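You operate a simulated robot arm through the tools that you are given. There is no shell and no other tool. Be economical: measure what you need, move in short steps, check, and stop when the job is done.

You run a simulated two-armed robot. Do the job below in one go: nothing can be reset, and whatever is moved stays where it is left.

Task
Check that the hand lamp lights, then put it away on the top shelf of cupboard three.
Fine: hold the lamp while you click it on and off again; shut the door. Set down upright: hand lamp.
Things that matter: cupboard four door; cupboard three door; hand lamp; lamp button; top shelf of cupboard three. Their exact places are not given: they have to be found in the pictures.

Only the result counts: the job must be done as asked and must still hold three seconds after the hand-in. Knocking over, shifting, dropping, spilling or breaking anything else fails it.

Robot
Two 7-joint arms with two-finger parallel grippers on one trunk, on a base that drives. Base frame: it is fixed to the floor where the robot stands at the start and does not move with it; the origin is under the middle of the robot, x ahead of it, y to its left, z up. Units: mm, rad, N and s.
The left shoulder is at the start at [50, 165, 1255], the right one opposite. With the tool pointing down near the work surface each hand reaches from about 100 to 640 mm from the robot's upright axis, wherever it stands, measured 20 degrees to its own side. Places, roughly: cupboard four door [-500, -300, 700]; cupboard three door [-500, 400, 700]; lamp button [500, -100, 900]; top shelf of cupboard three [-800, 400, 900]. Payload 3.91 kg a hand.
The tool frame of a hand sits at the grasp point between the pads (the TCP): z along the fingers, y along the line on which they close. The tips reach 30 mm beyond it. The gripper opens to 110 mm. The fingers are 20 mm wide and 10 mm thick; the gripper's body (48 by 112 mm) begins 55 mm behind the TCP.
Orientation is told as [roll, pitch, yaw] about the base's x, y, z axes, in that order, counted from this pose: with the fingers straight down and closing along the base's y, the tool's x points along the base's -x, its y along +y and its z along -z.

Tools
- The arms move only by the tool nudge_tool. It takes "left_steps", "right_steps" or both (then of equal length, played together; a hand with none holds still); each is a list of rows, each an object (a shift or turn left out is 0, a gripper value left out holds the last) with "delta_pos": the shift along the tool's x, y, z in mm, a list of three; "rotation": the turn, a rotation vector about the tool's x, y, z in rad, a list of three. In form: [{"delta_pos": [tx, ty, tz], "rotation": [rx, ry, rz]}, ...]. A call has 1 to 10 rows; each row is the pose to reach, as a shift and turn from the pose commanded when the call began, along the tool's axes at that moment. "left_gripper" and "right_gripper" are, for a hand that has rows, the closure in counts, from 0 (fully open) to 255 (shut), set as the call begins (left out, the last holds). Rows are played at 5 a second. More than 50 mm and 0.15 rad between two rows, or a gripper value outside its range, and nothing of the call is played. A pose out of reach is approached as far as the arm can. The call stops where the force on the tool passes 40 N (or 10 N more than at its start, if that is more) or the arm is blocked; 0.2 s more then pass. Each finger travels about 45 mm/s and halts on what it meets, pressing with about 43 N; the grip force reading is that of the motor and also rises with nothing between the fingers. The clock runs only during rows and for 0.2 s after the last one: add rows that repeat a pose to give the fingers time. The reply holds the time, the measured pose of the TCP, the force on the tool along the base axes, the opening and the grip force, in the units named above and with some noise, with the torque about the TCP (base axes, N m) and any sound that the robot's microphone picked up.
- Cameras (640 x 400 px; columns grow to the right, rows downward): "scene" is now at [37.5, 71.3, 1405.8]; the picture's right is [0.98, -0.20, 0.00], its down [-0.16, -0.75, -0.65] and it looks along [0.13, 0.63, -0.76] (base axes); focal length 214 px, centre (320, 200). "left" rides on the left gripper at [72, -17, -103] in its tool frame; the picture's right is [0.23, 0.97, 0.00], its down [-0.76, 0.18, -0.62] and it looks along [-0.61, 0.14, 0.78] (tool axes); focal length 222 px, centre (320, 200). "right" rides on the right gripper at [72, 17, -103] in its tool frame; the picture's right is [-0.23, 0.97, 0.00], its down [-0.76, -0.18, -0.62] and it looks along [-0.61, -0.14, 0.78] (tool axes); focal length 222 px, centre (320, 200).
- capture(camera): a new picture of that camera. No time passes.
- move_column(by): slides the trunk up (or, below 0, down) by that many mm; the arms and the scene camera ride with it, the base frame stays. It gives what a move gives, with no picture.
- steer(legs): drives the robot by 1 to 6 legs, each [ahead, left, turn to the left] in mm, mm and rad, along the robot's own axes; the way and the turn of a leg run together, so that a leg with both is an arc; at most 1500 mm and 3.142 rad a leg. The arms and the cameras ride along, it lands a little off, and it stops where it bumps. It gives what a move gives.
- pan_tilt(pan, tilt): turns the head with the scene camera to pan (to the left, within 1.396 rad either way) and tilt (down, from -0.506 to 1.204), counted from straight ahead of the robot. It gives what a move gives.
- probe_pixels(camera, pixels): for up to 12 pixels [column, row] of the newest picture of that camera ("zoom" is the newest enlarged one), the place [x, y, z] in the base frame of the surface seen there, good to about 3 mm, but the place of the scene camera against the robot may be out by one fixed shift of up to 12 mm in any direction. No time passes.
- close_up(camera, box): a new picture of the part [left, top, right, bottom] of that camera's present view, enlarged. No time passes.
- sign_off(): hands the job in; it is judged then, once.

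Go step by step. Measure first, check grasps and placings, and put right what went wrong. The budget is 80 turns and 78 pictures, counting those below and the enlarged ones. Unless the task says otherwise, let go and move clear before handing in, and close with one line.

The tools are called after "Emit:" by a JSON object that holds its "op" and its "data". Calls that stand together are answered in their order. nudge_tool: Moves the arms, as the interface text tells. Its arguments: {"type":"object","properties":{"left_steps":{"type":"array","items":{"type":"object","properties":{"delta_pos":{"type":"array","items":{"type":"number"}},"rotation":{"type":"array","items":{"type":"number"}}}}},"left_gripper":{"type":"number"},"right_steps":{"type":"array","items":{"type":"object","properties":{"delta_pos":{"type":"array","items":{"type":"number"}},"rotation":{"type":"array","items":{"type":"number"}}}}},"right_gripper":{"type":"number"}},"required":[]} The other tools are called the same way: move_column (by) slides the trunk up or down; steer (legs) drives the base; pan_tilt (pan, tilt) turns the head that bears the scene camera; capture (camera) takes a picture; probe_pixels (camera, pixels) gives the place of the surface under pixels of a picture; close_up (camera, box) takes an enlarged picture of a part of a camera's view; sign_off () hands the job in.

At the start:

```text
clock: 0.0
left_ee_pos: [299.6, 397.5, 1215.6]
left_orientation: [0.001, -0.001, 0.001]
left_ft_force: [0.5, -0.1, -0.3]
left_wrist_torque: [0.0, 0.03, 0.02]
left_opening: 110.0
left_grasp_force: 0.0
right_ee_pos: [288.0, 14.6, 1304.0]
right_orientation: [0.004, -0.001, 0.001]
right_ft_force: [-1.0, -1.3, 0.3]
right_wrist_torque: [-0.01, -0.02, 0.01]
right_opening: 110.0
right_grasp_force: 0.1
trunk travel left (down, up): [-475.0, 28.0]
robot x, y, heading: [-3.0, 0.1, -0.001]
head pan, tilt: [1.365, 0.869]
```

scene: 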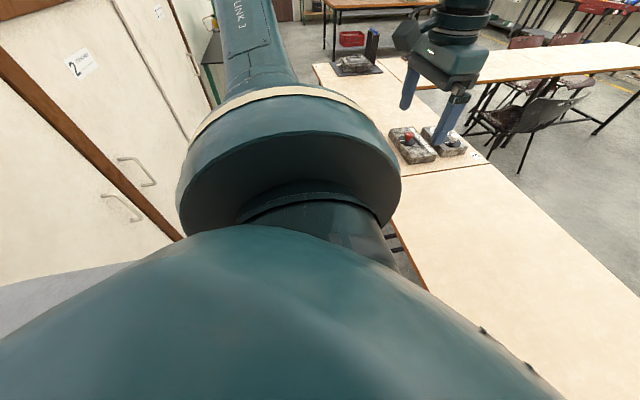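
right: 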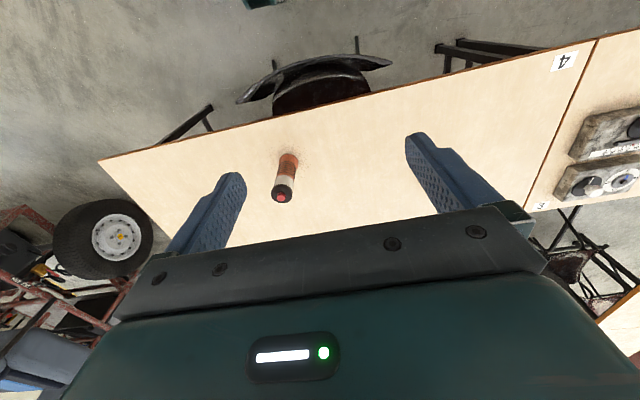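
left: 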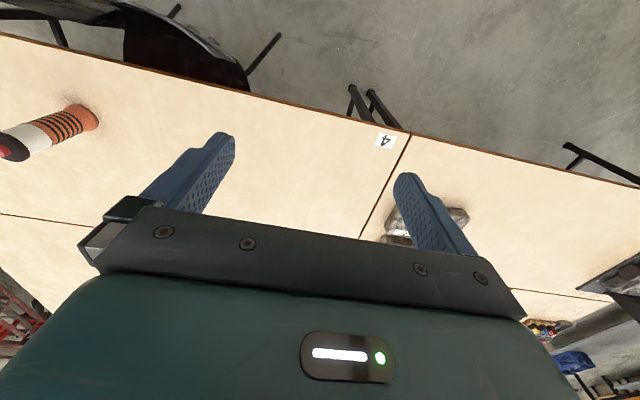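

The right picture shows the lamp standing near (285,178) with its red button at about (281,197). I'll measure it and turn the head to look ahead.

Emit:
{"op": "probe_pixels", "data": {"camera": "right", "pixels": [[281, 198], [286, 184], [289, 160], [283, 188], [300, 130], [350, 150]]}}

Emit:
{"op": "pan_tilt", "data": {"pan": -0.2, "tilt": 0.8}}

Emit:
{"op": "capture", "data": {"camera": "scene"}}

Emit:
{"op": "close_up", "data": {"camera": "right", "box": [240, 130, 340, 210]}}

```text
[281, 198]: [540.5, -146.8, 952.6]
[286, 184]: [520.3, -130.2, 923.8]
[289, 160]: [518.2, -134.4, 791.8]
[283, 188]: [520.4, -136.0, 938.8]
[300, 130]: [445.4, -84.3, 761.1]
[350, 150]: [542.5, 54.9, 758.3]
```

```text
clock: 1.6
left_ee_pos: [299.6, 396.6, 1216.5]
left_orientation: [0.0, 0.0, 0.0]
left_ft_force: [-0.1, 0.0, 0.7]
left_wrist_torque: [-0.01, 0.02, -0.05]
left_opening: 110.1
left_grasp_force: 0.0
right_ee_pos: [287.5, 14.1, 1302.7]
right_orientation: [0.002, 0.0, -0.001]
right_ft_force: [-0.8, 0.3, 0.3]
right_wrist_torque: [-0.01, 0.01, 0.02]
right_opening: 110.1
right_grasp_force: 0.1
trunk travel left (down, up): [-475.0, 28.0]
robot x, y, heading: [3.3, 2.7, 0.007]
head pan, tilt: [-0.201, 0.799]
```

```text
74 pictures are left
```

scene: 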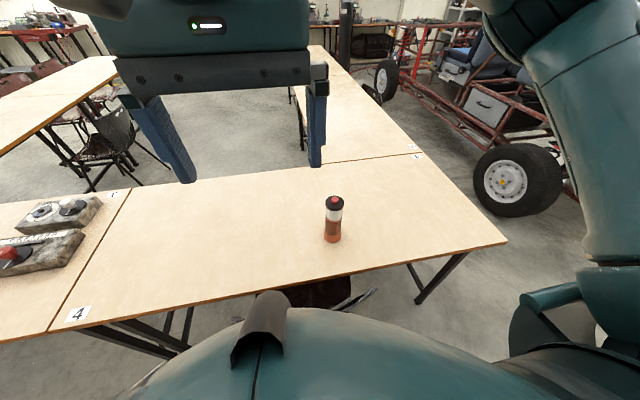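

```text
5.00 times, centred on (290, 170) of right
```

zoom: 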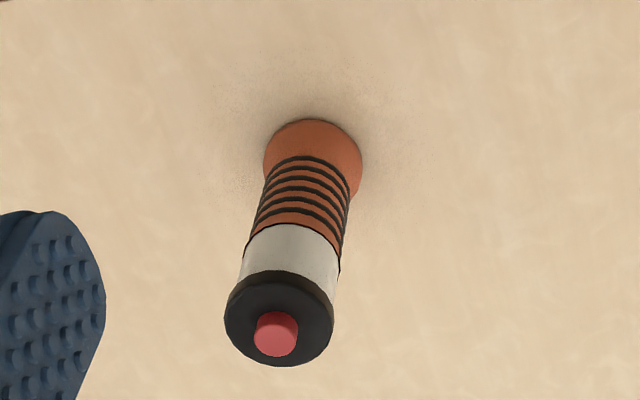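

The lamp stands upright at about (540,-146), with its top near z=950. There is a chair between the robot and the table at right-picture (315,85), so I'll measure it, the table edge and the lamp outline before driving.

Emit:
{"op": "probe_pixels", "data": {"camera": "right", "pixels": [[250, 97], [315, 65], [385, 62], [315, 95], [210, 118], [180, 128], [440, 47], [120, 156], [530, 55], [357, 40], [275, 65]]}}

Emit:
{"op": "probe_pixels", "data": {"camera": "zoom", "pixels": [[276, 330], [240, 320], [320, 330], [280, 280], [275, 358], [290, 250], [300, 185], [310, 145], [315, 122], [268, 160], [358, 165]]}}

Emit:
{"op": "probe_pixels", "data": {"camera": "scene", "pixels": [[334, 199], [334, 213], [332, 228], [332, 238], [327, 213], [341, 213], [500, 240], [200, 303]]}}

```text
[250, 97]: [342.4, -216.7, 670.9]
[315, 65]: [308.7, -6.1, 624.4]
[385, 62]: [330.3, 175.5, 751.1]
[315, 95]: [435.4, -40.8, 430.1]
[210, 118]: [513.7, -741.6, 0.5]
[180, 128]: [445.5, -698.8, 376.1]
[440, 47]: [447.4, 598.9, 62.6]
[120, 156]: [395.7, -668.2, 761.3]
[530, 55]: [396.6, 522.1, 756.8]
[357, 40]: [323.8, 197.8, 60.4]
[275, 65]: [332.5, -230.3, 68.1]
```

```text
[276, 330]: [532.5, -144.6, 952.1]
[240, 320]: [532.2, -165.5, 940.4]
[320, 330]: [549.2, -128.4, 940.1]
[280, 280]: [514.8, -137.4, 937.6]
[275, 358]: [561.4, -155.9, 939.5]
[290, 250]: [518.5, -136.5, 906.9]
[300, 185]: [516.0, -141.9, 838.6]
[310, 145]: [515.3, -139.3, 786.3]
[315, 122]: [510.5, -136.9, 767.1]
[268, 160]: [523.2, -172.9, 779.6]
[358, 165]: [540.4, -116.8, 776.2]
```

```text
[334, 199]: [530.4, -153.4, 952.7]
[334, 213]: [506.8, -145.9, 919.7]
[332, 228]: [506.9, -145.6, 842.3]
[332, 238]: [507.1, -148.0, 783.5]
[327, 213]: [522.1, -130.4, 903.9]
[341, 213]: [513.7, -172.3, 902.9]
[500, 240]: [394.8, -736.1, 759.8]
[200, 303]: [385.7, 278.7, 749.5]
```

The lamp axis is about (539,-145), the cap top is at z 940 and the button top at z 952. The chair back stands at x≈310–340, just in front of me. I'll tuck the hands in so I can turn safely, then look to both sides with the head.

Emit:
{"op": "nudge_tool", "data": {"left_steps": [{"delta_pos": [15, -45, 0]}, {"delta_pos": [30, -90, 0]}, {"delta_pos": [45, -135, 0]}, {"delta_pos": [50, -170, 0]}], "right_steps": [{"delta_pos": [0, -45, 0]}, {"delta_pos": [0, -90, 0]}, {"delta_pos": [0, -135, 0]}, {"delta_pos": [0, -180, 0]}]}}

Emit:
{"op": "pan_tilt", "data": {"pan": -1.39, "tilt": 0.6}}

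Emit:
{"op": "capture", "data": {"camera": "scene"}}

Emit:
{"op": "pan_tilt", "data": {"pan": 1.39, "tilt": 0.6}}

Emit:
{"op": "capture", "data": {"camera": "scene"}}

```text
clock: 2.6
left_ee_pos: [249.8, 226.4, 1218.8]
left_orientation: [0.001, -0.001, 0.005]
left_ft_force: [0.1, 0.6, 0.5]
left_wrist_torque: [0.03, 0.0, 0.0]
left_opening: 110.1
left_grasp_force: 0.0
right_ee_pos: [288.1, -167.8, 1305.6]
right_orientation: [0.003, 0.001, 0.003]
right_ft_force: [-0.1, -0.7, 0.5]
right_wrist_torque: [-0.03, 0.01, -0.01]
right_opening: 110.0
right_grasp_force: 0.0
trunk travel left (down, up): [-475.0, 28.0]
robot x, y, heading: [3.0, 3.1, 0.001]
head pan, tilt: [-0.201, 0.799]
```

```text
clock: 4.0
left_ee_pos: [250.7, 229.3, 1218.4]
left_orientation: [0.002, -0.002, 0.003]
left_ft_force: [1.0, -0.4, -0.5]
left_wrist_torque: [0.04, 0.0, -0.01]
left_opening: 110.1
left_grasp_force: 0.2
right_ee_pos: [290.3, -166.7, 1304.9]
right_orientation: [0.002, 0.0, 0.0]
right_ft_force: [-0.2, -0.7, 0.8]
right_wrist_torque: [0.01, 0.0, -0.01]
right_opening: 110.1
right_grasp_force: 0.0
trunk travel left (down, up): [-475.0, 28.0]
robot x, y, heading: [-0.3, 2.6, 0.003]
head pan, tilt: [-1.389, 0.6]
```

```text
72 pictures are left
```

scene: 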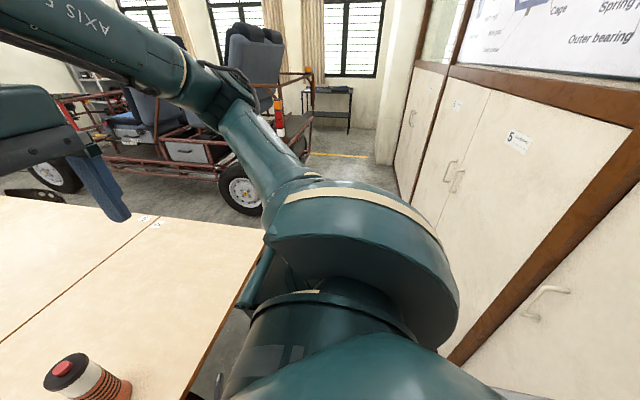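

```text
clock: 6.5
left_ee_pos: [250.3, 229.6, 1218.1]
left_orientation: [0.001, -0.002, 0.002]
left_ft_force: [0.5, 0.1, -0.7]
left_wrist_torque: [0.03, 0.03, 0.0]
left_opening: 110.0
left_grasp_force: 0.0
right_ee_pos: [290.4, -165.4, 1304.1]
right_orientation: [0.001, -0.001, 0.0]
right_ft_force: [-0.1, -0.5, 0.6]
right_wrist_torque: [0.0, 0.01, -0.01]
right_opening: 110.1
right_grasp_force: 0.1
trunk travel left (down, up): [-475.0, 28.0]
robot x, y, heading: [2.4, 2.1, -0.004]
head pan, tilt: [1.389, 0.6]
```

```text
71 pictures are left
```

scene: 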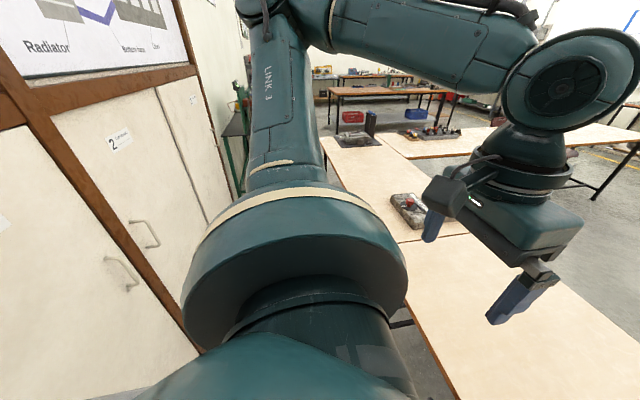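

The left view shows cupboard two and, nearer, a door with a handle at (125,272). The right view shows a handle at (545,297), probably cupboard four's. I'll measure these.

Emit:
{"op": "probe_pixels", "data": {"camera": "scene", "pixels": [[107, 261], [134, 287], [132, 222], [152, 245], [40, 200], [80, 200], [15, 290], [175, 320], [120, 143], [5, 225], [30, 110], [100, 96]]}}

Emit:
{"op": "steer", "data": {"legs": [[0, 0, 0.8]]}}

Emit:
{"op": "capture", "data": {"camera": "scene"}}

```text
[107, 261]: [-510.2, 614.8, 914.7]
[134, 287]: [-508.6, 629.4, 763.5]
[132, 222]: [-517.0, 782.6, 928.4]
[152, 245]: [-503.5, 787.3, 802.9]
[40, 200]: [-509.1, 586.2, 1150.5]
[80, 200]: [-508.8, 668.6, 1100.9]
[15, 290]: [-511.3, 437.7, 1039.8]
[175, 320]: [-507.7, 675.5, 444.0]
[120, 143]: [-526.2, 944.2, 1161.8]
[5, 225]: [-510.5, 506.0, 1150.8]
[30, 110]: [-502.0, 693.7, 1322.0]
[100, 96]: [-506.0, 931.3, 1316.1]
```

```text
clock: 9.0
left_ee_pos: [8.1, 339.9, 1217.3]
left_orientation: [-0.001, -0.001, 0.806]
left_ft_force: [0.0, 0.9, -0.5]
left_wrist_torque: [0.0, -0.04, 0.0]
left_opening: 110.1
left_grasp_force: 0.0
right_ee_pos: [320.6, 93.8, 1305.7]
right_orientation: [0.001, -0.001, 0.802]
right_ft_force: [-0.3, 0.2, -0.1]
right_wrist_torque: [-0.03, 0.03, 0.0]
right_opening: 110.0
right_grasp_force: 0.0
trunk travel left (down, up): [-475.0, 28.0]
robot x, y, heading: [1.2, 1.4, 0.799]
head pan, tilt: [1.389, 0.6]
```

```text
70 pictures are left
```

scene: 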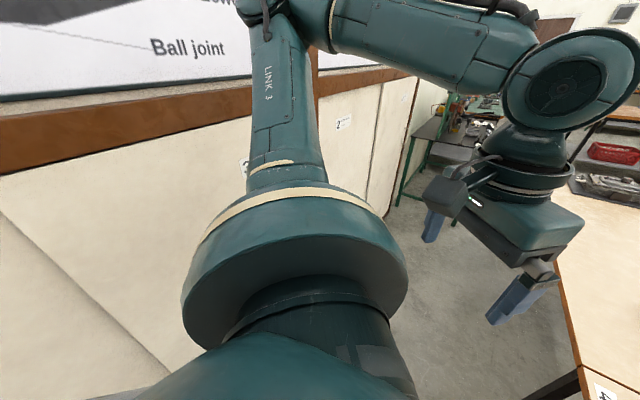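

The turn went cleanly. I'll continue to about 2.0 rad and look at the cupboard with the head turned ahead.

Emit:
{"op": "steer", "data": {"legs": [[0, 0, 1.3]]}}

Emit:
{"op": "pan_tilt", "data": {"pan": 0.5, "tilt": 0.6}}

Emit:
{"op": "capture", "data": {"camera": "scene"}}

```text
clock: 12.7
left_ee_pos: [-328.2, 89.3, 1217.6]
left_orientation: [0.0, 0.0, 2.135]
left_ft_force: [-0.6, 0.4, 0.1]
left_wrist_torque: [0.0, 0.04, 0.02]
left_opening: 109.9
left_grasp_force: 0.0
right_ee_pos: [-14.5, 332.7, 1305.4]
right_orientation: [0.002, 0.002, 2.133]
right_ft_force: [-0.3, -0.2, 0.4]
right_wrist_torque: [0.02, 0.0, 0.02]
right_opening: 110.0
right_grasp_force: 0.1
trunk travel left (down, up): [-475.0, 28.0]
robot x, y, heading: [-0.5, 5.8, 2.132]
head pan, tilt: [1.389, 0.6]
```

```text
clock: 13.8
left_ee_pos: [-327.7, 90.1, 1218.9]
left_orientation: [0.0, -0.001, 2.134]
left_ft_force: [0.1, 0.3, 0.5]
left_wrist_torque: [-0.01, 0.03, 0.02]
left_opening: 110.2
left_grasp_force: 0.1
right_ee_pos: [-14.6, 333.8, 1305.5]
right_orientation: [0.002, -0.001, 2.133]
right_ft_force: [0.1, 0.1, -0.3]
right_wrist_torque: [-0.02, 0.01, 0.0]
right_opening: 109.8
right_grasp_force: 0.1
trunk travel left (down, up): [-475.0, 28.0]
robot x, y, heading: [-0.6, -4.0, 2.128]
head pan, tilt: [0.499, 0.6]
```

```text
69 pictures are left
```

scene: 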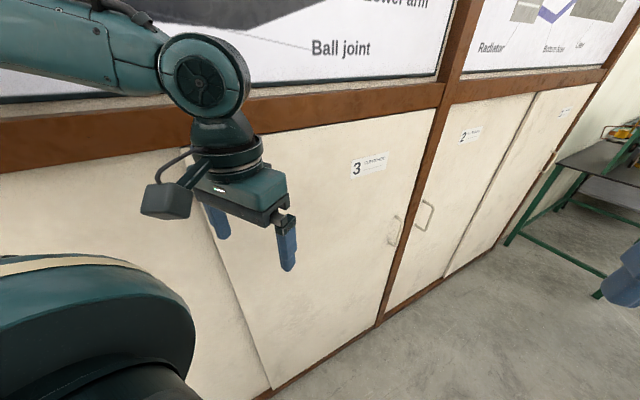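

Cupboard three's label is at (370,165), its handle at (394,230), and its left edge runs along the line (215,260)–(270,388). I'll zoom in on the handle and measure.

Emit:
{"op": "close_up", "data": {"camera": "scene", "box": [350, 190, 450, 270]}}

Emit:
{"op": "probe_pixels", "data": {"camera": "scene", "pixels": [[397, 217], [391, 243], [388, 230], [242, 320], [268, 385], [222, 260], [380, 318], [430, 112], [300, 135], [180, 152], [340, 230], [355, 75]]}}

```text
5.00 times, centred on (400, 230) of scene
```

zoom: 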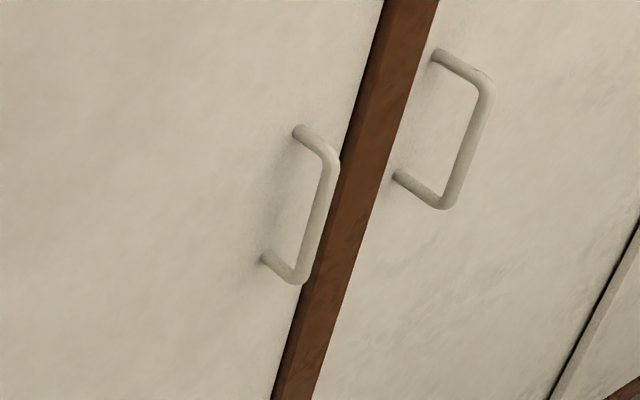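

```text
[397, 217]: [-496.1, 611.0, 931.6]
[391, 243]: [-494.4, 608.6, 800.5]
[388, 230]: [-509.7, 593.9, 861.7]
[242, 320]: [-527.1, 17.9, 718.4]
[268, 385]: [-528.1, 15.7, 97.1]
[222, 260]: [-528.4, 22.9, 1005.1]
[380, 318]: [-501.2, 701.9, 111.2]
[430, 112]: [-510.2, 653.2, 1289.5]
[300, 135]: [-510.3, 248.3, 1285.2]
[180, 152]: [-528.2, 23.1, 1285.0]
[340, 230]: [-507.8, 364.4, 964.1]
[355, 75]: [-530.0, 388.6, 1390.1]
```

Emit:
{"op": "probe_pixels", "data": {"camera": "zoom", "pixels": [[300, 132], [332, 160], [322, 200], [310, 245], [298, 277], [266, 256], [366, 60], [300, 330], [150, 200]]}}

Emit:
{"op": "probe_pixels", "data": {"camera": "scene", "pixels": [[235, 290], [250, 325], [260, 320], [230, 320], [372, 290], [100, 210], [150, 280], [190, 260]]}}

```text
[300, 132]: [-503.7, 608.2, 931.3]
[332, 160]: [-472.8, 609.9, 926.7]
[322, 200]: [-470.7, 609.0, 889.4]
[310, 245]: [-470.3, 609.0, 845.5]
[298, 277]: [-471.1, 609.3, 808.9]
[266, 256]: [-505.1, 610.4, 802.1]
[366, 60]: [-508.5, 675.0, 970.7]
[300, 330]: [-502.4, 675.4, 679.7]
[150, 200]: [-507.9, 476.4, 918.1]
```

```text
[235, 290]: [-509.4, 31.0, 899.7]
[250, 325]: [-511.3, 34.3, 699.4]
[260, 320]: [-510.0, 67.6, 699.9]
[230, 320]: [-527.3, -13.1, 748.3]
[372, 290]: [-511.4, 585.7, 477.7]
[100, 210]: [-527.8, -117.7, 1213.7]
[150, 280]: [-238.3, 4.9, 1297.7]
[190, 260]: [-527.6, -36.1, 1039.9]
```

Door three's face is at x=-510, and beyond its left edge at y≈25 door four lies 18 mm further back at x=-528. That looks like a pair of sliding doors, so three should slide toward -y. Its handle bar is at x=-471, y=609, z 805–930. I'll pitch the right hand to point ahead, lower the trunk, and face the cupboard.

Emit:
{"op": "nudge_tool", "data": {"right_steps": [{"delta_pos": [-10, 0, 10], "rotation": [0, -0.147, 0]}, {"delta_pos": [-20, 0, 30], "rotation": [0, -0.294, 0]}, {"delta_pos": [-30, 0, 50], "rotation": [0, -0.441, 0]}, {"delta_pos": [-40, 0, 70], "rotation": [0, -0.588, 0]}, {"delta_pos": [-55, 0, 90], "rotation": [0, -0.735, 0]}, {"delta_pos": [-70, 0, 110], "rotation": [0, -0.882, 0]}, {"delta_pos": [-80, 0, 130], "rotation": [0, -1.029, 0]}, {"delta_pos": [-90, 0, 150], "rotation": [0, -1.176, 0]}, {"delta_pos": [-100, 0, 170], "rotation": [0, -1.323, 0]}, {"delta_pos": [-110, 0, 180], "rotation": [0, -1.47, 0]}]}}

Emit:
{"op": "move_column", "data": {"by": -200}}

Emit:
{"op": "capture", "data": {"camera": "scene"}}

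```text
clock: 16.1
left_ee_pos: [-326.4, 90.5, 1218.5]
left_orientation: [0.003, 0.001, 2.135]
left_ft_force: [0.5, -0.1, 1.0]
left_wrist_torque: [-0.07, 0.01, 0.01]
left_opening: 109.9
left_grasp_force: 0.1
right_ee_pos: [-114.4, 413.7, 1131.5]
right_orientation: [0.059, -1.473, 2.07]
right_ft_force: [1.6, 0.6, -1.0]
right_wrist_torque: [-0.01, 0.04, 0.12]
right_opening: 109.9
right_grasp_force: 0.0
right hand out of reach, approached as far as the arm can: row 5, 6, 7, 8, 9, 10
trunk travel left (down, up): [-475.0, 28.0]
robot x, y, heading: [-0.8, 3.1, 2.134]
head pan, tilt: [0.499, 0.6]
```

```text
clock: 18.2
left_ee_pos: [-327.8, 91.0, 1017.2]
left_orientation: [0.001, -0.002, 2.134]
left_ft_force: [-0.2, 0.2, -0.6]
left_wrist_torque: [-0.04, 0.0, -0.03]
left_opening: 110.1
left_grasp_force: 0.0
right_ee_pos: [-114.6, 413.0, 932.1]
right_orientation: [0.007, -1.468, 2.118]
right_ft_force: [0.4, 0.0, 0.3]
right_wrist_torque: [0.02, 0.0, 0.0]
right_opening: 109.6
right_grasp_force: 0.0
trunk travel left (down, up): [-275.0, 228.0]
robot x, y, heading: [1.2, -2.6, 2.129]
head pan, tilt: [0.499, 0.6]
```

```text
67 pictures are left
```

scene: 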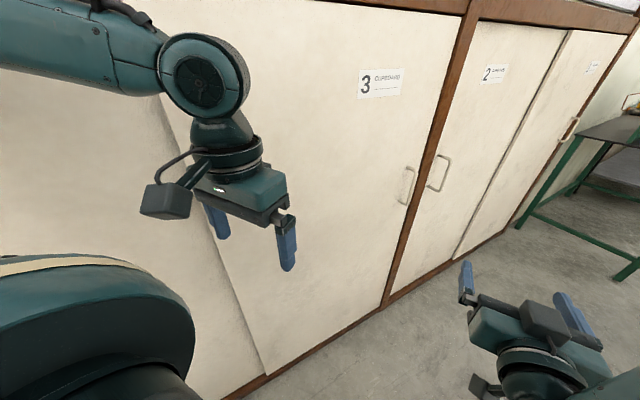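

The hand now points ahead at z 932. Next I'll turn to face the cupboard squarely, strafe to y≈330, and look.

Emit:
{"op": "steer", "data": {"legs": [[0, 0, 1.012], [-40, -330, 0]]}}

Emit:
{"op": "pan_tilt", "data": {"pan": -0.4, "tilt": 0.5}}

Emit:
{"op": "capture", "data": {"camera": "scene"}}

Emit:
{"op": "capture", "data": {"camera": "right"}}

```text
clock: 22.3
left_ee_pos: [-228.1, -49.7, 1018.8]
left_orientation: [0.0, 0.0, 3.141]
left_ft_force: [-0.6, 0.7, 0.0]
left_wrist_torque: [0.04, -0.02, 0.0]
left_opening: 110.1
left_grasp_force: 0.0
right_ee_pos: [-387.6, 301.1, 931.8]
right_orientation: [0.013, -1.469, 3.121]
right_ft_force: [0.2, -0.5, -0.5]
right_wrist_torque: [-0.01, 0.03, 0.04]
right_opening: 110.1
right_grasp_force: 0.1
trunk travel left (down, up): [-275.0, 228.0]
robot x, y, heading: [20.5, 181.8, 3.14]
head pan, tilt: [0.499, 0.6]
stopped in leg 2: the robot was blocked; the commanded pose is now the measured one
```

```text
clock: 23.5
left_ee_pos: [-230.1, -50.4, 1017.3]
left_orientation: [-0.002, -0.002, 3.141]
left_ft_force: [-0.1, 0.2, -0.2]
left_wrist_torque: [0.03, 0.03, -0.01]
left_opening: 109.8
left_grasp_force: 0.1
right_ee_pos: [-388.8, 302.1, 930.7]
right_orientation: [0.01, -1.468, 3.123]
right_ft_force: [0.9, 0.7, -0.3]
right_wrist_torque: [0.02, -0.01, 0.0]
right_opening: 109.9
right_grasp_force: 0.1
trunk travel left (down, up): [-275.0, 228.0]
robot x, y, heading: [19.9, 181.3, 3.138]
head pan, tilt: [-0.4, 0.499]
```

```text
66 pictures are left
```

scene: 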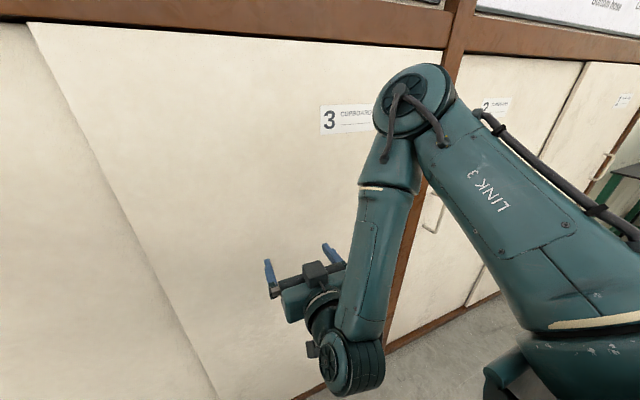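

```text
65 pictures are left
```

right: 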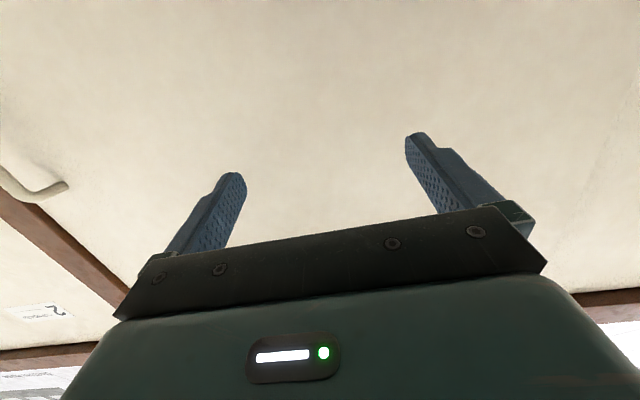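

The drive was blocked at y≈181. The rear of the base may have met the chair, or the elbow may have touched something, so I'll measure the elbow's clearance first.

Emit:
{"op": "probe_pixels", "data": {"camera": "scene", "pixels": [[410, 70], [440, 90], [380, 110], [270, 285], [340, 380], [320, 270], [490, 115], [640, 330], [560, 350], [450, 130]]}}

Emit:
{"op": "pan_tilt", "data": {"pan": -1.396, "tilt": 1.1}}

Emit:
{"op": "capture", "data": {"camera": "scene"}}

Emit:
{"op": "pan_tilt", "data": {"pan": 1.396, "tilt": 1.1}}

Emit:
{"op": "capture", "data": {"camera": "scene"}}

```text
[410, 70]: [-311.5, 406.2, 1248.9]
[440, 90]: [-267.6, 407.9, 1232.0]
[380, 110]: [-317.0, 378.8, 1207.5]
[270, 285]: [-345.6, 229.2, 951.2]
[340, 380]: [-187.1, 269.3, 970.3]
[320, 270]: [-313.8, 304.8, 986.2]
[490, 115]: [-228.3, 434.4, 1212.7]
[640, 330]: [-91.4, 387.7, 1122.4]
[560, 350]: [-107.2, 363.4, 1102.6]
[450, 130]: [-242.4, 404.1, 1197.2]
```

```text
clock: 24.8
left_ee_pos: [-230.7, -49.6, 1017.6]
left_orientation: [-0.001, -0.001, 3.14]
left_ft_force: [-0.7, 0.1, 0.5]
left_wrist_torque: [-0.02, -0.02, 0.01]
left_opening: 110.0
left_grasp_force: 0.0
right_ee_pos: [-387.6, 300.9, 930.8]
right_orientation: [0.01, -1.47, 3.127]
right_ft_force: [0.1, 0.1, 0.4]
right_wrist_torque: [0.03, 0.01, 0.01]
right_opening: 110.0
right_grasp_force: 0.1
trunk travel left (down, up): [-275.0, 228.0]
robot x, y, heading: [21.1, 180.8, 3.142]
head pan, tilt: [-1.396, 1.1]
```

```text
64 pictures are left
```

scene: 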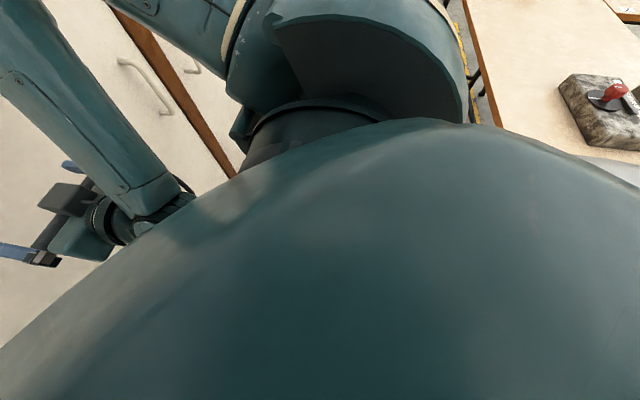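

```text
clock: 27.2
left_ee_pos: [-229.4, -50.2, 1017.5]
left_orientation: [0.0, -0.002, 3.14]
left_ft_force: [0.2, 0.3, -0.1]
left_wrist_torque: [0.01, 0.0, -0.01]
left_opening: 110.1
left_grasp_force: 0.2
right_ee_pos: [-389.7, 300.7, 931.3]
right_orientation: [0.012, -1.469, 3.128]
right_ft_force: [-0.1, 0.2, -0.1]
right_wrist_torque: [0.01, -0.02, -0.02]
right_opening: 109.9
right_grasp_force: 0.0
trunk travel left (down, up): [-275.0, 228.0]
robot x, y, heading: [21.9, 179.2, 3.138]
head pan, tilt: [1.396, 1.1]
```

```text
63 pictures are left
```

scene: 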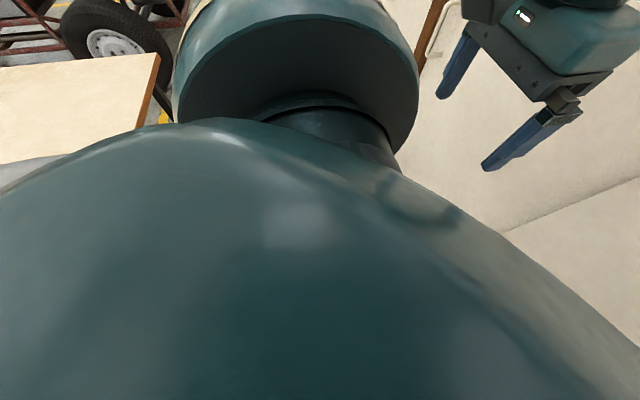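

The elbow and hands are clear of the doors, so the base's rear most likely met the chair. I'll drive ahead 50 mm and then strafe right.

Emit:
{"op": "steer", "data": {"legs": [[50, 0, 0], [0, -150, 0]]}}

Emit:
{"op": "pan_tilt", "data": {"pan": -0.4, "tilt": 0.6}}

Emit:
{"op": "capture", "data": {"camera": "scene"}}

```text
clock: 29.1
left_ee_pos: [-279.0, 98.9, 1017.5]
left_orientation: [-0.001, 0.0, 3.142]
left_ft_force: [0.2, -0.3, -0.4]
left_wrist_torque: [0.01, -0.01, -0.01]
left_opening: 110.0
left_grasp_force: 0.1
right_ee_pos: [-436.7, 450.6, 931.3]
right_orientation: [0.015, -1.471, 3.118]
right_ft_force: [-0.2, 0.3, 0.2]
right_wrist_torque: [-0.01, 0.03, 0.02]
right_opening: 109.8
right_grasp_force: 0.1
trunk travel left (down, up): [-275.0, 228.0]
robot x, y, heading: [-29.2, 327.6, 3.132]
head pan, tilt: [1.396, 1.1]
```

```text
clock: 30.9
left_ee_pos: [-278.0, 98.9, 1016.6]
left_orientation: [-0.002, -0.001, 3.14]
left_ft_force: [1.6, 0.0, 0.1]
left_wrist_torque: [0.0, -0.04, 0.03]
left_opening: 109.8
left_grasp_force: 0.0
right_ee_pos: [-437.1, 450.8, 932.5]
right_orientation: [0.012, -1.469, 3.125]
right_ft_force: [-0.4, 0.3, -0.2]
right_wrist_torque: [0.02, 0.0, -0.01]
right_opening: 110.0
right_grasp_force: 0.2
trunk travel left (down, up): [-275.0, 228.0]
robot x, y, heading: [-33.7, 326.3, 3.14]
head pan, tilt: [-0.4, 0.6]
```

```text
62 pictures are left
```

scene: 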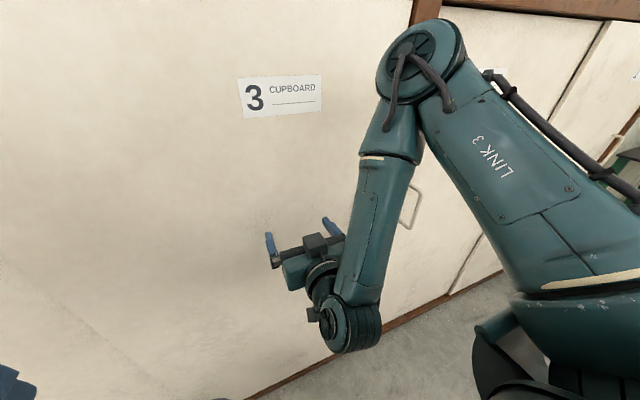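

The handle is at scene (410,207). I'll back the right hand off slightly, level it, and move it to y≈609, z≈868 in front of the handle.

Emit:
{"op": "nudge_tool", "data": {"right_steps": [{"delta_pos": [0, 0, -46], "rotation": [0, -0.03, 0]}, {"delta_pos": [20, -40, -46], "rotation": [0, -0.06, 0]}, {"delta_pos": [45, -80, -46], "rotation": [0, -0.1, 0]}, {"delta_pos": [69, -120, -46], "rotation": [0, -0.1, 0]}, {"delta_pos": [69, -158, -46], "rotation": [0, -0.1, 0]}]}}

Emit:
{"op": "capture", "data": {"camera": "right"}}

Emit:
{"op": "capture", "data": {"camera": "scene"}}

```text
clock: 32.1
left_ee_pos: [-279.7, 100.7, 1016.7]
left_orientation: [-0.003, -0.002, 3.139]
left_ft_force: [-0.2, -0.8, -0.4]
left_wrist_torque: [0.01, -0.01, -0.03]
left_opening: 109.9
left_grasp_force: 0.0
right_ee_pos: [-432.4, 444.4, 943.2]
right_orientation: [0.221, -1.567, 2.913]
right_ft_force: [-0.2, 0.5, -0.6]
right_wrist_torque: [0.0, 0.02, 0.01]
right_opening: 110.0
right_grasp_force: 0.1
right hand out of reach, approached as far as the arm can: row 1, 2, 3, 4, 5
trunk travel left (down, up): [-275.0, 228.0]
robot x, y, heading: [-25.7, 331.0, 3.138]
head pan, tilt: [-0.4, 0.6]
```

```text
61 pictures are left
```

right: 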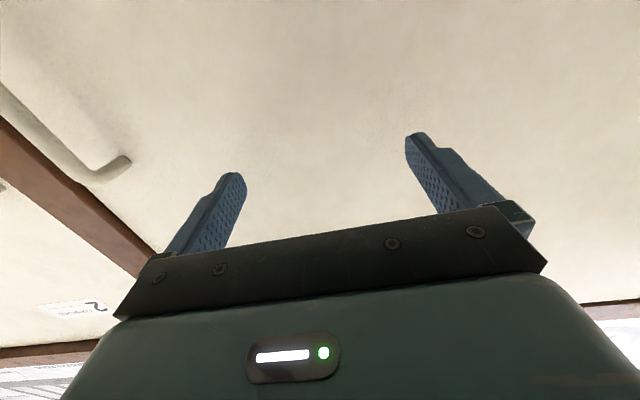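

```text
60 pictures are left
```

scene: 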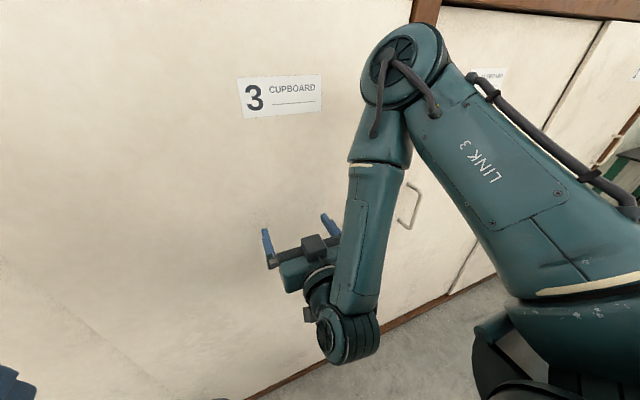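

Every row of that call was out of reach because the forward-pointing hand is too folded this close in. I'll use a downward grasp on the handle instead: fingers closing along y around the vertical bar. First I'll rotate the hand back down in steps.

Emit:
{"op": "nudge_tool", "data": {"right_steps": [{"delta_pos": [-10, 0, 0], "rotation": [0, 0.15, 0]}, {"delta_pos": [-20, 0, -10], "rotation": [0, 0.3, 0]}, {"delta_pos": [-30, 0, -20], "rotation": [0, 0.45, 0]}, {"delta_pos": [-40, 0, -30], "rotation": [0, 0.6, 0]}, {"delta_pos": [-50, 0, -40], "rotation": [0, 0.75, 0]}]}}

```text
clock: 33.3
left_ee_pos: [-278.8, 98.6, 1018.1]
left_orientation: [-0.003, -0.003, 3.141]
left_ft_force: [-0.3, -0.2, -0.7]
left_wrist_torque: [0.0, 0.02, 0.01]
left_opening: 110.0
left_grasp_force: 0.0
right_ee_pos: [-401.6, 448.0, 994.9]
right_orientation: [0.002, -0.817, 3.134]
right_ft_force: [-0.5, -0.7, -0.1]
right_wrist_torque: [-0.02, -0.01, 0.01]
right_opening: 110.0
right_grasp_force: 0.1
right hand out of reach, approached as far as the arm can: row 1, 2, 3, 4, 5
trunk travel left (down, up): [-275.0, 228.0]
robot x, y, heading: [-29.1, 327.3, 3.14]
head pan, tilt: [-0.4, 0.6]
```

The orientation follows well. I'll finish pointing the hand down, raise the trunk, and look.

Emit:
{"op": "nudge_tool", "data": {"right_steps": [{"delta_pos": [3, 0, -13], "rotation": [0, 0.14, 0]}, {"delta_pos": [6, 0, -26], "rotation": [0, 0.28, 0]}, {"delta_pos": [9, 0, -39], "rotation": [0, 0.42, 0]}, {"delta_pos": [12, 0, -52], "rotation": [0, 0.56, 0]}, {"delta_pos": [15, 0, -65], "rotation": [0, 0.69, 0]}, {"delta_pos": [19, 0, -78], "rotation": [0, 0.817, 0]}, {"delta_pos": [19, 0, -78], "rotation": [0, 0.817, 0]}]}}

Emit:
{"op": "move_column", "data": {"by": 130}}

Emit:
{"op": "capture", "data": {"camera": "scene"}}

Emit:
{"op": "capture", "data": {"camera": "right"}}

```text
clock: 34.9
left_ee_pos: [-279.1, 98.7, 1016.9]
left_orientation: [-0.002, -0.003, 3.14]
left_ft_force: [0.1, 0.4, 0.3]
left_wrist_torque: [0.05, 0.01, 0.01]
left_opening: 110.0
left_grasp_force: 0.0
right_ee_pos: [-331.2, 445.0, 1032.7]
right_orientation: [0.002, 0.001, 3.135]
right_ft_force: [0.3, -0.3, 0.0]
right_wrist_torque: [0.01, -0.01, 0.02]
right_opening: 109.8
right_grasp_force: 0.1
trunk travel left (down, up): [-275.0, 228.0]
robot x, y, heading: [-26.6, 328.4, 3.141]
head pan, tilt: [-0.4, 0.6]
```

```text
clock: 36.5
left_ee_pos: [-280.2, 98.9, 1146.1]
left_orientation: [-0.004, -0.001, 3.141]
left_ft_force: [0.3, 0.4, -1.0]
left_wrist_torque: [-0.02, 0.02, 0.04]
left_opening: 110.1
left_grasp_force: 0.1
right_ee_pos: [-332.6, 444.3, 1162.1]
right_orientation: [0.002, -0.001, 3.133]
right_ft_force: [0.4, -0.1, -0.4]
right_wrist_torque: [-0.01, -0.02, 0.01]
right_opening: 110.1
right_grasp_force: 0.0
trunk travel left (down, up): [-405.0, 98.0]
robot x, y, heading: [-29.0, 327.1, 3.138]
head pan, tilt: [-0.4, 0.6]
```

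```text
59 pictures are left
```

scene: 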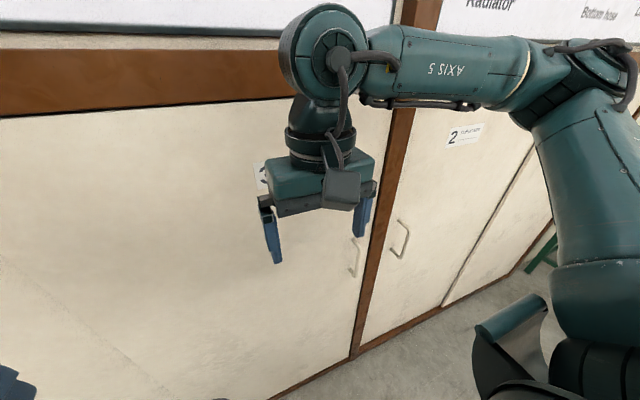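

```text
58 pictures are left
```

right: 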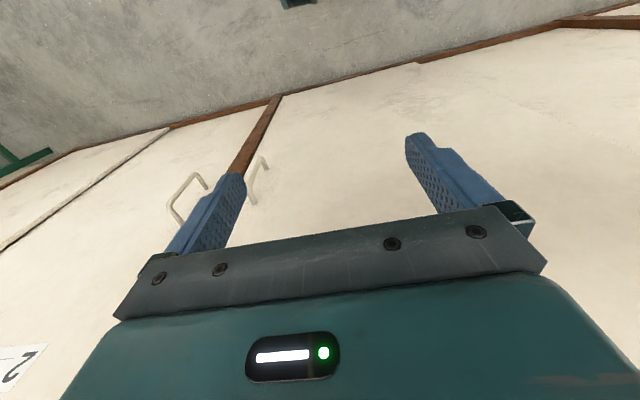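

The right camera sees the handle at (258,180). I'll measure it there, since the scene camera may have a fixed shift.

Emit:
{"op": "close_up", "data": {"camera": "right", "box": [225, 140, 305, 220]}}

Emit:
{"op": "probe_pixels", "data": {"camera": "right", "pixels": [[265, 159], [257, 172], [252, 184], [251, 203], [260, 120], [300, 200], [350, 180]]}}

```text
5.00 times, centred on (265, 180) of right
```

zoom: 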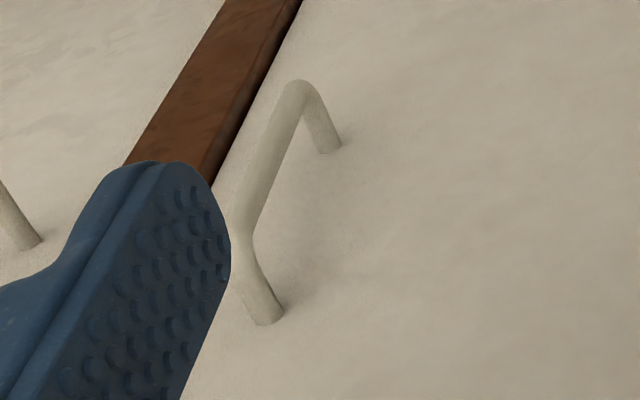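

```text
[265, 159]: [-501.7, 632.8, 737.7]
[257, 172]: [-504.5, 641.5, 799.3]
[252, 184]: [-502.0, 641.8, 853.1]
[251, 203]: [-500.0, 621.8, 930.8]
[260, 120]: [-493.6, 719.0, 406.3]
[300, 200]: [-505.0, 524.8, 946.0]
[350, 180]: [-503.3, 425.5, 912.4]
```

Emit:
{"op": "probe_pixels", "data": {"camera": "zoom", "pixels": [[295, 95], [283, 115], [268, 150], [255, 185], [245, 215], [265, 300], [325, 135], [228, 150]]}}

```text
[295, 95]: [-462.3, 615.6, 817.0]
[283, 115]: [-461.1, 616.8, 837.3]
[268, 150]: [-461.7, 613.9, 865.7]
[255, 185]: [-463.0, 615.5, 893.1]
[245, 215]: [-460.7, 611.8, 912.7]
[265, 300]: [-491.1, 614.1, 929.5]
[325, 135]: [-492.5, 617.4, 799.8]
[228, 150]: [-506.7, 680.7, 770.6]
```

The wrist camera puts the handle bar at x≈-467, y≈615, z 805–930, with the door face at x≈-503. I'll move in above the handle first.

Emit:
{"op": "nudge_tool", "data": {"right_steps": [{"delta_pos": [-18, -34, 22]}, {"delta_pos": [-36, -68, 45]}, {"delta_pos": [-54, -102, 70]}, {"delta_pos": [-72, -136, 95]}, {"delta_pos": [-90, -170, 120]}, {"delta_pos": [-115, -170, 145]}, {"delta_pos": [-135, -170, 162]}, {"delta_pos": [-135, -170, 162]}]}}

Emit:
{"op": "capture", "data": {"camera": "right"}}

```text
clock: 38.1
left_ee_pos: [-280.3, 99.8, 1148.2]
left_orientation: [-0.001, -0.001, 3.139]
left_ft_force: [-0.3, 0.2, -0.3]
left_wrist_torque: [0.02, -0.08, 0.01]
left_opening: 110.2
left_grasp_force: 0.1
right_ee_pos: [-455.9, 615.1, 1007.3]
right_orientation: [-0.001, 0.003, 3.141]
right_ft_force: [17.4, -0.4, 3.8]
right_wrist_torque: [0.11, 1.74, -0.03]
right_opening: 109.9
right_grasp_force: 0.0
trunk travel left (down, up): [-405.0, 98.0]
robot x, y, heading: [-25.2, 327.7, 3.136]
head pan, tilt: [-0.4, 0.6]
stopped in row 7 (right hand): the force on the tool passed its limit (the readings are from after the stop); the commanded pose is now the measured one
```

```text
56 pictures are left
```

right: 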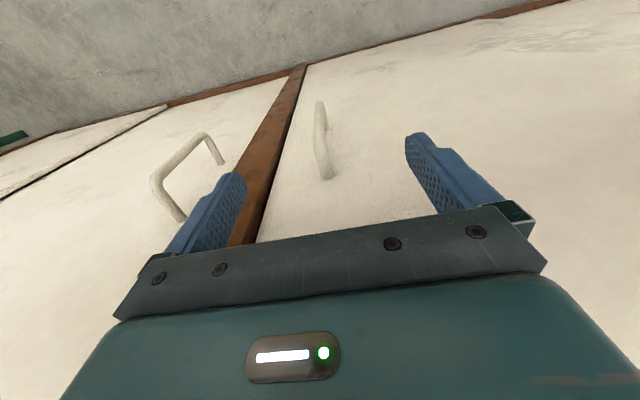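

A part of the wrist touched the door at x=-456. I'll back off and tilt the fingers about 0.5 rad toward the door so the wrist stays clear.

Emit:
{"op": "nudge_tool", "data": {"right_steps": [{"delta_pos": [20, 0, 0]}, {"delta_pos": [25, 0, 0], "rotation": [0, -0.13, 0]}, {"delta_pos": [20, 0, 0], "rotation": [0, -0.26, 0]}, {"delta_pos": [10, 0, 0], "rotation": [0, -0.39, 0]}, {"delta_pos": [-5, 0, 0], "rotation": [0, -0.5, 0]}, {"delta_pos": [-10, 0, 0], "rotation": [0, -0.5, 0]}]}}

Emit:
{"op": "capture", "data": {"camera": "right"}}

```text
clock: 39.5
left_ee_pos: [-280.2, 98.5, 1147.8]
left_orientation: [-0.002, 0.001, 3.139]
left_ft_force: [0.4, 0.7, -0.6]
left_wrist_torque: [0.0, -0.01, -0.02]
left_opening: 110.2
left_grasp_force: 0.0
right_ee_pos: [-467.7, 615.2, 1007.6]
right_orientation: [0.001, -0.502, 3.139]
right_ft_force: [-0.4, 0.3, 0.9]
right_wrist_torque: [-0.01, -0.02, 0.0]
right_opening: 110.0
right_grasp_force: 0.1
trunk travel left (down, up): [-405.0, 98.0]
robot x, y, heading: [-26.7, 327.4, 3.138]
head pan, tilt: [-0.4, 0.6]
```

```text
55 pictures are left
```

right: 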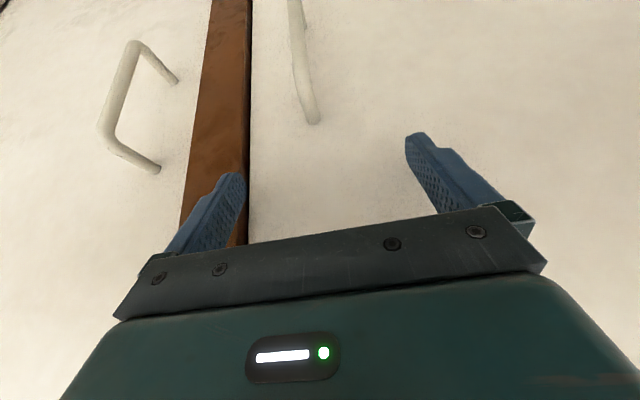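

Force is zero and the hand is clear. I'll descend straight down to z≈900 so the fingers straddle the bar.

Emit:
{"op": "nudge_tool", "data": {"right_steps": [{"delta_pos": [14, 0, 22]}, {"delta_pos": [27, 0, 46]}, {"delta_pos": [40, 0, 69]}, {"delta_pos": [53, 0, 93]}, {"delta_pos": [53, 0, 93]}]}}

Emit:
{"op": "capture", "data": {"camera": "right"}}

```text
clock: 40.7
left_ee_pos: [-279.6, 98.6, 1147.6]
left_orientation: [-0.003, 0.001, 3.142]
left_ft_force: [-0.3, 1.4, -0.1]
left_wrist_torque: [-0.01, 0.0, 0.01]
left_opening: 109.7
left_grasp_force: 0.0
right_ee_pos: [-464.8, 614.3, 902.2]
right_orientation: [0.0, -0.501, 3.14]
right_ft_force: [0.6, 0.2, -0.3]
right_wrist_torque: [-0.04, 0.03, 0.01]
right_opening: 110.0
right_grasp_force: 0.0
trunk travel left (down, up): [-405.0, 98.0]
robot x, y, heading: [-30.3, 326.2, 3.137]
head pan, tilt: [-0.4, 0.6]
```

```text
54 pictures are left
```

right: 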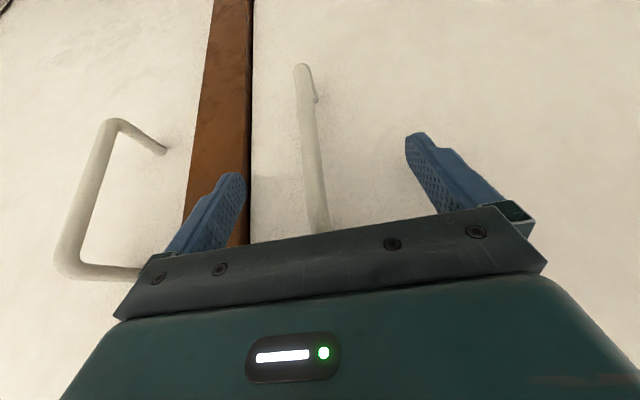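

The bar lies between the fingers. I'll close on it, then try a short slide.

Emit:
{"op": "nudge_tool", "data": {"right_gripper": 255, "right_steps": [{"delta_pos": [0, 0, 0]}, {"delta_pos": [0, 0, 0]}, {"delta_pos": [0, 0, 0]}, {"delta_pos": [0, 0, 0]}, {"delta_pos": [0, 0, 0]}, {"delta_pos": [0, 0, 0]}, {"delta_pos": [0, 0, 0]}, {"delta_pos": [0, 5, 0]}, {"delta_pos": [0, 12, 0]}, {"delta_pos": [0, 20, 0]}]}}

```text
clock: 42.9
left_ee_pos: [-277.8, 99.6, 1147.2]
left_orientation: [-0.003, -0.001, 3.139]
left_ft_force: [-0.1, -0.3, -0.4]
left_wrist_torque: [-0.02, -0.02, 0.0]
left_opening: 110.0
left_grasp_force: 0.0
right_ee_pos: [-465.8, 590.2, 903.1]
right_orientation: [0.002, -0.503, 3.141]
right_ft_force: [6.6, 0.7, 16.7]
right_wrist_torque: [0.49, -0.88, -0.02]
right_opening: 11.8
right_grasp_force: 45.2
trunk travel left (down, up): [-405.0, 98.0]
robot x, y, heading: [-29.2, 328.7, 3.136]
head pan, tilt: [-0.4, 0.6]
```

The door slid 24 mm with almost no resistance, so it is a sliding door. I'll slide it on to y≈200.

Emit:
{"op": "nudge_tool", "data": {"right_steps": [{"delta_pos": [0, 30, 0]}, {"delta_pos": [0, 70, 0]}, {"delta_pos": [0, 110, 0]}, {"delta_pos": [0, 150, 0]}, {"delta_pos": [0, 190, 0]}, {"delta_pos": [0, 230, 0]}, {"delta_pos": [0, 270, 0]}, {"delta_pos": [0, 310, 0]}, {"delta_pos": [0, 350, 0]}, {"delta_pos": [0, 385, 0]}]}}

Emit:
{"op": "capture", "data": {"camera": "scene"}}

```text
clock: 45.1
left_ee_pos: [-279.9, 98.2, 1146.8]
left_orientation: [-0.003, 0.0, 3.139]
left_ft_force: [-1.4, -0.3, -0.2]
left_wrist_torque: [0.0, 0.03, 0.0]
left_opening: 109.9
left_grasp_force: 0.1
right_ee_pos: [-466.4, 206.7, 902.3]
right_orientation: [0.0, -0.498, -3.14]
right_ft_force: [0.8, -6.3, -0.3]
right_wrist_torque: [0.7, -0.22, -0.08]
right_opening: 11.9
right_grasp_force: 45.1
trunk travel left (down, up): [-405.0, 98.0]
robot x, y, heading: [-27.6, 329.1, 3.138]
head pan, tilt: [-0.4, 0.6]
```

```text
53 pictures are left
```

scene: 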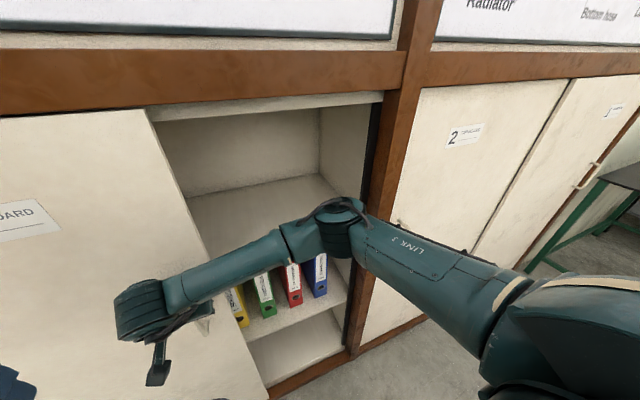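

The door is open. The top shelf looks empty and binders stand on the shelf below. I'll measure the shelf, release the handle and withdraw along the fingers.

Emit:
{"op": "probe_pixels", "data": {"camera": "scene", "pixels": [[210, 200], [260, 192], [300, 200], [320, 182], [260, 230], [250, 140], [345, 150], [362, 150], [290, 250], [160, 125], [300, 110], [215, 265]]}}

Emit:
{"op": "nudge_tool", "data": {"right_gripper": 0, "right_steps": [{"delta_pos": [0, 0, 0]}, {"delta_pos": [0, 0, 0]}, {"delta_pos": [0, 0, 0]}, {"delta_pos": [0, 0, 0]}, {"delta_pos": [0, 0, 0]}, {"delta_pos": [0, 0, -25]}, {"delta_pos": [0, 0, -60]}, {"delta_pos": [0, 0, -95]}, {"delta_pos": [0, 0, -130]}, {"delta_pos": [0, 0, -150]}]}}

Emit:
{"op": "capture", "data": {"camera": "scene"}}

```text
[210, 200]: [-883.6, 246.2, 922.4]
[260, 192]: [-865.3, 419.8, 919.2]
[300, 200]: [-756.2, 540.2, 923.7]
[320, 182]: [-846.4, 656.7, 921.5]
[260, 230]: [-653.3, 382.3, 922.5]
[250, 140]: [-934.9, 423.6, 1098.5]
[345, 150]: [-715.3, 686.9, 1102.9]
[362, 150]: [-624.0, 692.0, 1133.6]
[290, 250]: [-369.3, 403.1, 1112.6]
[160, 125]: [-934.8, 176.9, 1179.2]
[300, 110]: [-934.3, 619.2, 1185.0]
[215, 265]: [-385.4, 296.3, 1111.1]
```

```text
clock: 47.3
left_ee_pos: [-278.6, 98.4, 1148.1]
left_orientation: [-0.002, -0.002, 3.139]
left_ft_force: [0.1, 0.7, -0.2]
left_wrist_torque: [-0.02, -0.02, -0.04]
left_opening: 110.1
left_grasp_force: 0.0
right_ee_pos: [-395.5, 209.2, 1034.2]
right_orientation: [0.0, -0.5, 3.139]
right_ft_force: [-0.1, 0.1, 0.2]
right_wrist_torque: [-0.05, 0.0, 0.0]
right_opening: 110.3
right_grasp_force: 0.1
trunk travel left (down, up): [-405.0, 98.0]
robot x, y, heading: [-30.7, 325.5, 3.138]
head pan, tilt: [-0.4, 0.6]
```

```text
52 pictures are left
```

scene: 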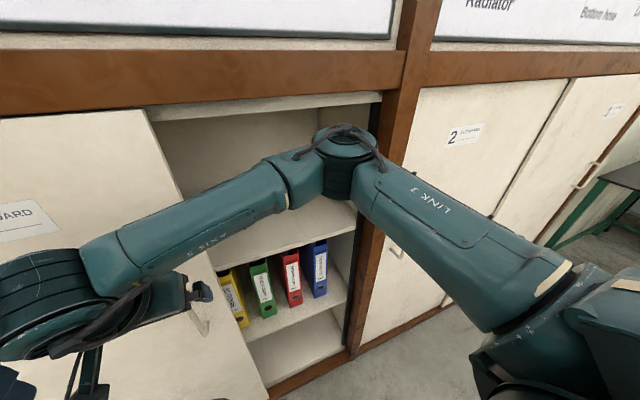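

The top shelf surface is at z≈921, clear for y 175–690 and x about -540 to -930. I'll tuck the right arm and then drive back to the lamp by the reverse of my earlier path, staying at x≈-30 away from the chair.

Emit:
{"op": "nudge_tool", "data": {"right_steps": [{"delta_pos": [0, -34, -25], "rotation": [0, 0.07, 0]}, {"delta_pos": [0, -70, -50], "rotation": [0, 0.14, 0]}, {"delta_pos": [0, -108, -75], "rotation": [0, 0.21, 0]}, {"delta_pos": [0, -146, -100], "rotation": [0, 0.28, 0]}, {"delta_pos": [0, -184, -120], "rotation": [0, 0.36, 0]}, {"delta_pos": [0, -222, -135], "rotation": [0, 0.43, 0]}, {"delta_pos": [-4, -260, -142], "rotation": [0, 0.5, 0]}]}}

Emit:
{"op": "steer", "data": {"legs": [[0, 327, 0], [0, 0, -1.57]]}}

Emit:
{"op": "pan_tilt", "data": {"pan": -1.2, "tilt": 0.8}}

Emit:
{"op": "capture", "data": {"camera": "scene"}}

```text
clock: 48.9
left_ee_pos: [-279.3, 100.4, 1148.1]
left_orientation: [0.001, -0.002, 3.14]
left_ft_force: [0.3, -0.4, 0.7]
left_wrist_torque: [-0.04, 0.03, -0.04]
left_opening: 110.2
left_grasp_force: 0.1
right_ee_pos: [-330.8, 468.8, 1160.3]
right_orientation: [0.002, 0.002, 3.142]
right_ft_force: [-0.3, 0.2, -0.7]
right_wrist_torque: [-0.01, 0.01, 0.02]
right_opening: 109.9
right_grasp_force: 0.0
trunk travel left (down, up): [-405.0, 98.0]
robot x, y, heading: [-28.4, 328.6, 3.138]
head pan, tilt: [-0.4, 0.6]
```

```text
clock: 55.1
left_ee_pos: [-245.5, 242.1, 1155.3]
left_orientation: [0.029, -0.017, 1.578]
left_ft_force: [0.7, -0.8, -0.2]
left_wrist_torque: [0.02, -0.01, -0.01]
left_opening: 110.2
left_grasp_force: 0.1
right_ee_pos: [123.6, 293.0, 1158.4]
right_orientation: [0.012, -0.007, 1.577]
right_ft_force: [0.4, -0.1, 0.6]
right_wrist_torque: [-0.02, 0.01, -0.02]
right_opening: 110.2
right_grasp_force: 0.1
trunk travel left (down, up): [-405.0, 98.0]
robot x, y, heading: [-24.1, -3.8, 1.571]
head pan, tilt: [-0.4, 0.6]
stopped in leg 2: the robot was blocked; the commanded pose is now the measured one
```

```text
clock: 56.2
left_ee_pos: [-243.3, 240.8, 1154.6]
left_orientation: [0.03, -0.016, 1.576]
left_ft_force: [0.0, 0.0, 0.0]
left_wrist_torque: [-0.02, 0.01, -0.02]
left_opening: 110.1
left_grasp_force: 0.1
right_ee_pos: [125.2, 293.0, 1159.1]
right_orientation: [0.016, -0.008, 1.575]
right_ft_force: [-0.5, 0.0, 0.4]
right_wrist_torque: [0.04, -0.01, 0.0]
right_opening: 109.9
right_grasp_force: 0.0
trunk travel left (down, up): [-405.0, 98.0]
robot x, y, heading: [-27.2, -2.0, 1.571]
head pan, tilt: [-1.201, 0.799]
```

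```text
51 pictures are left
```

scene: 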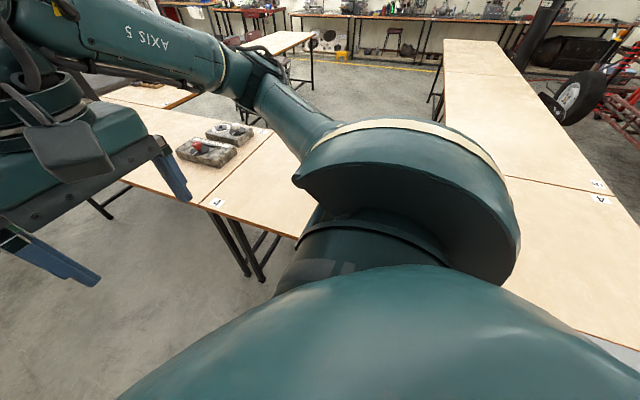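

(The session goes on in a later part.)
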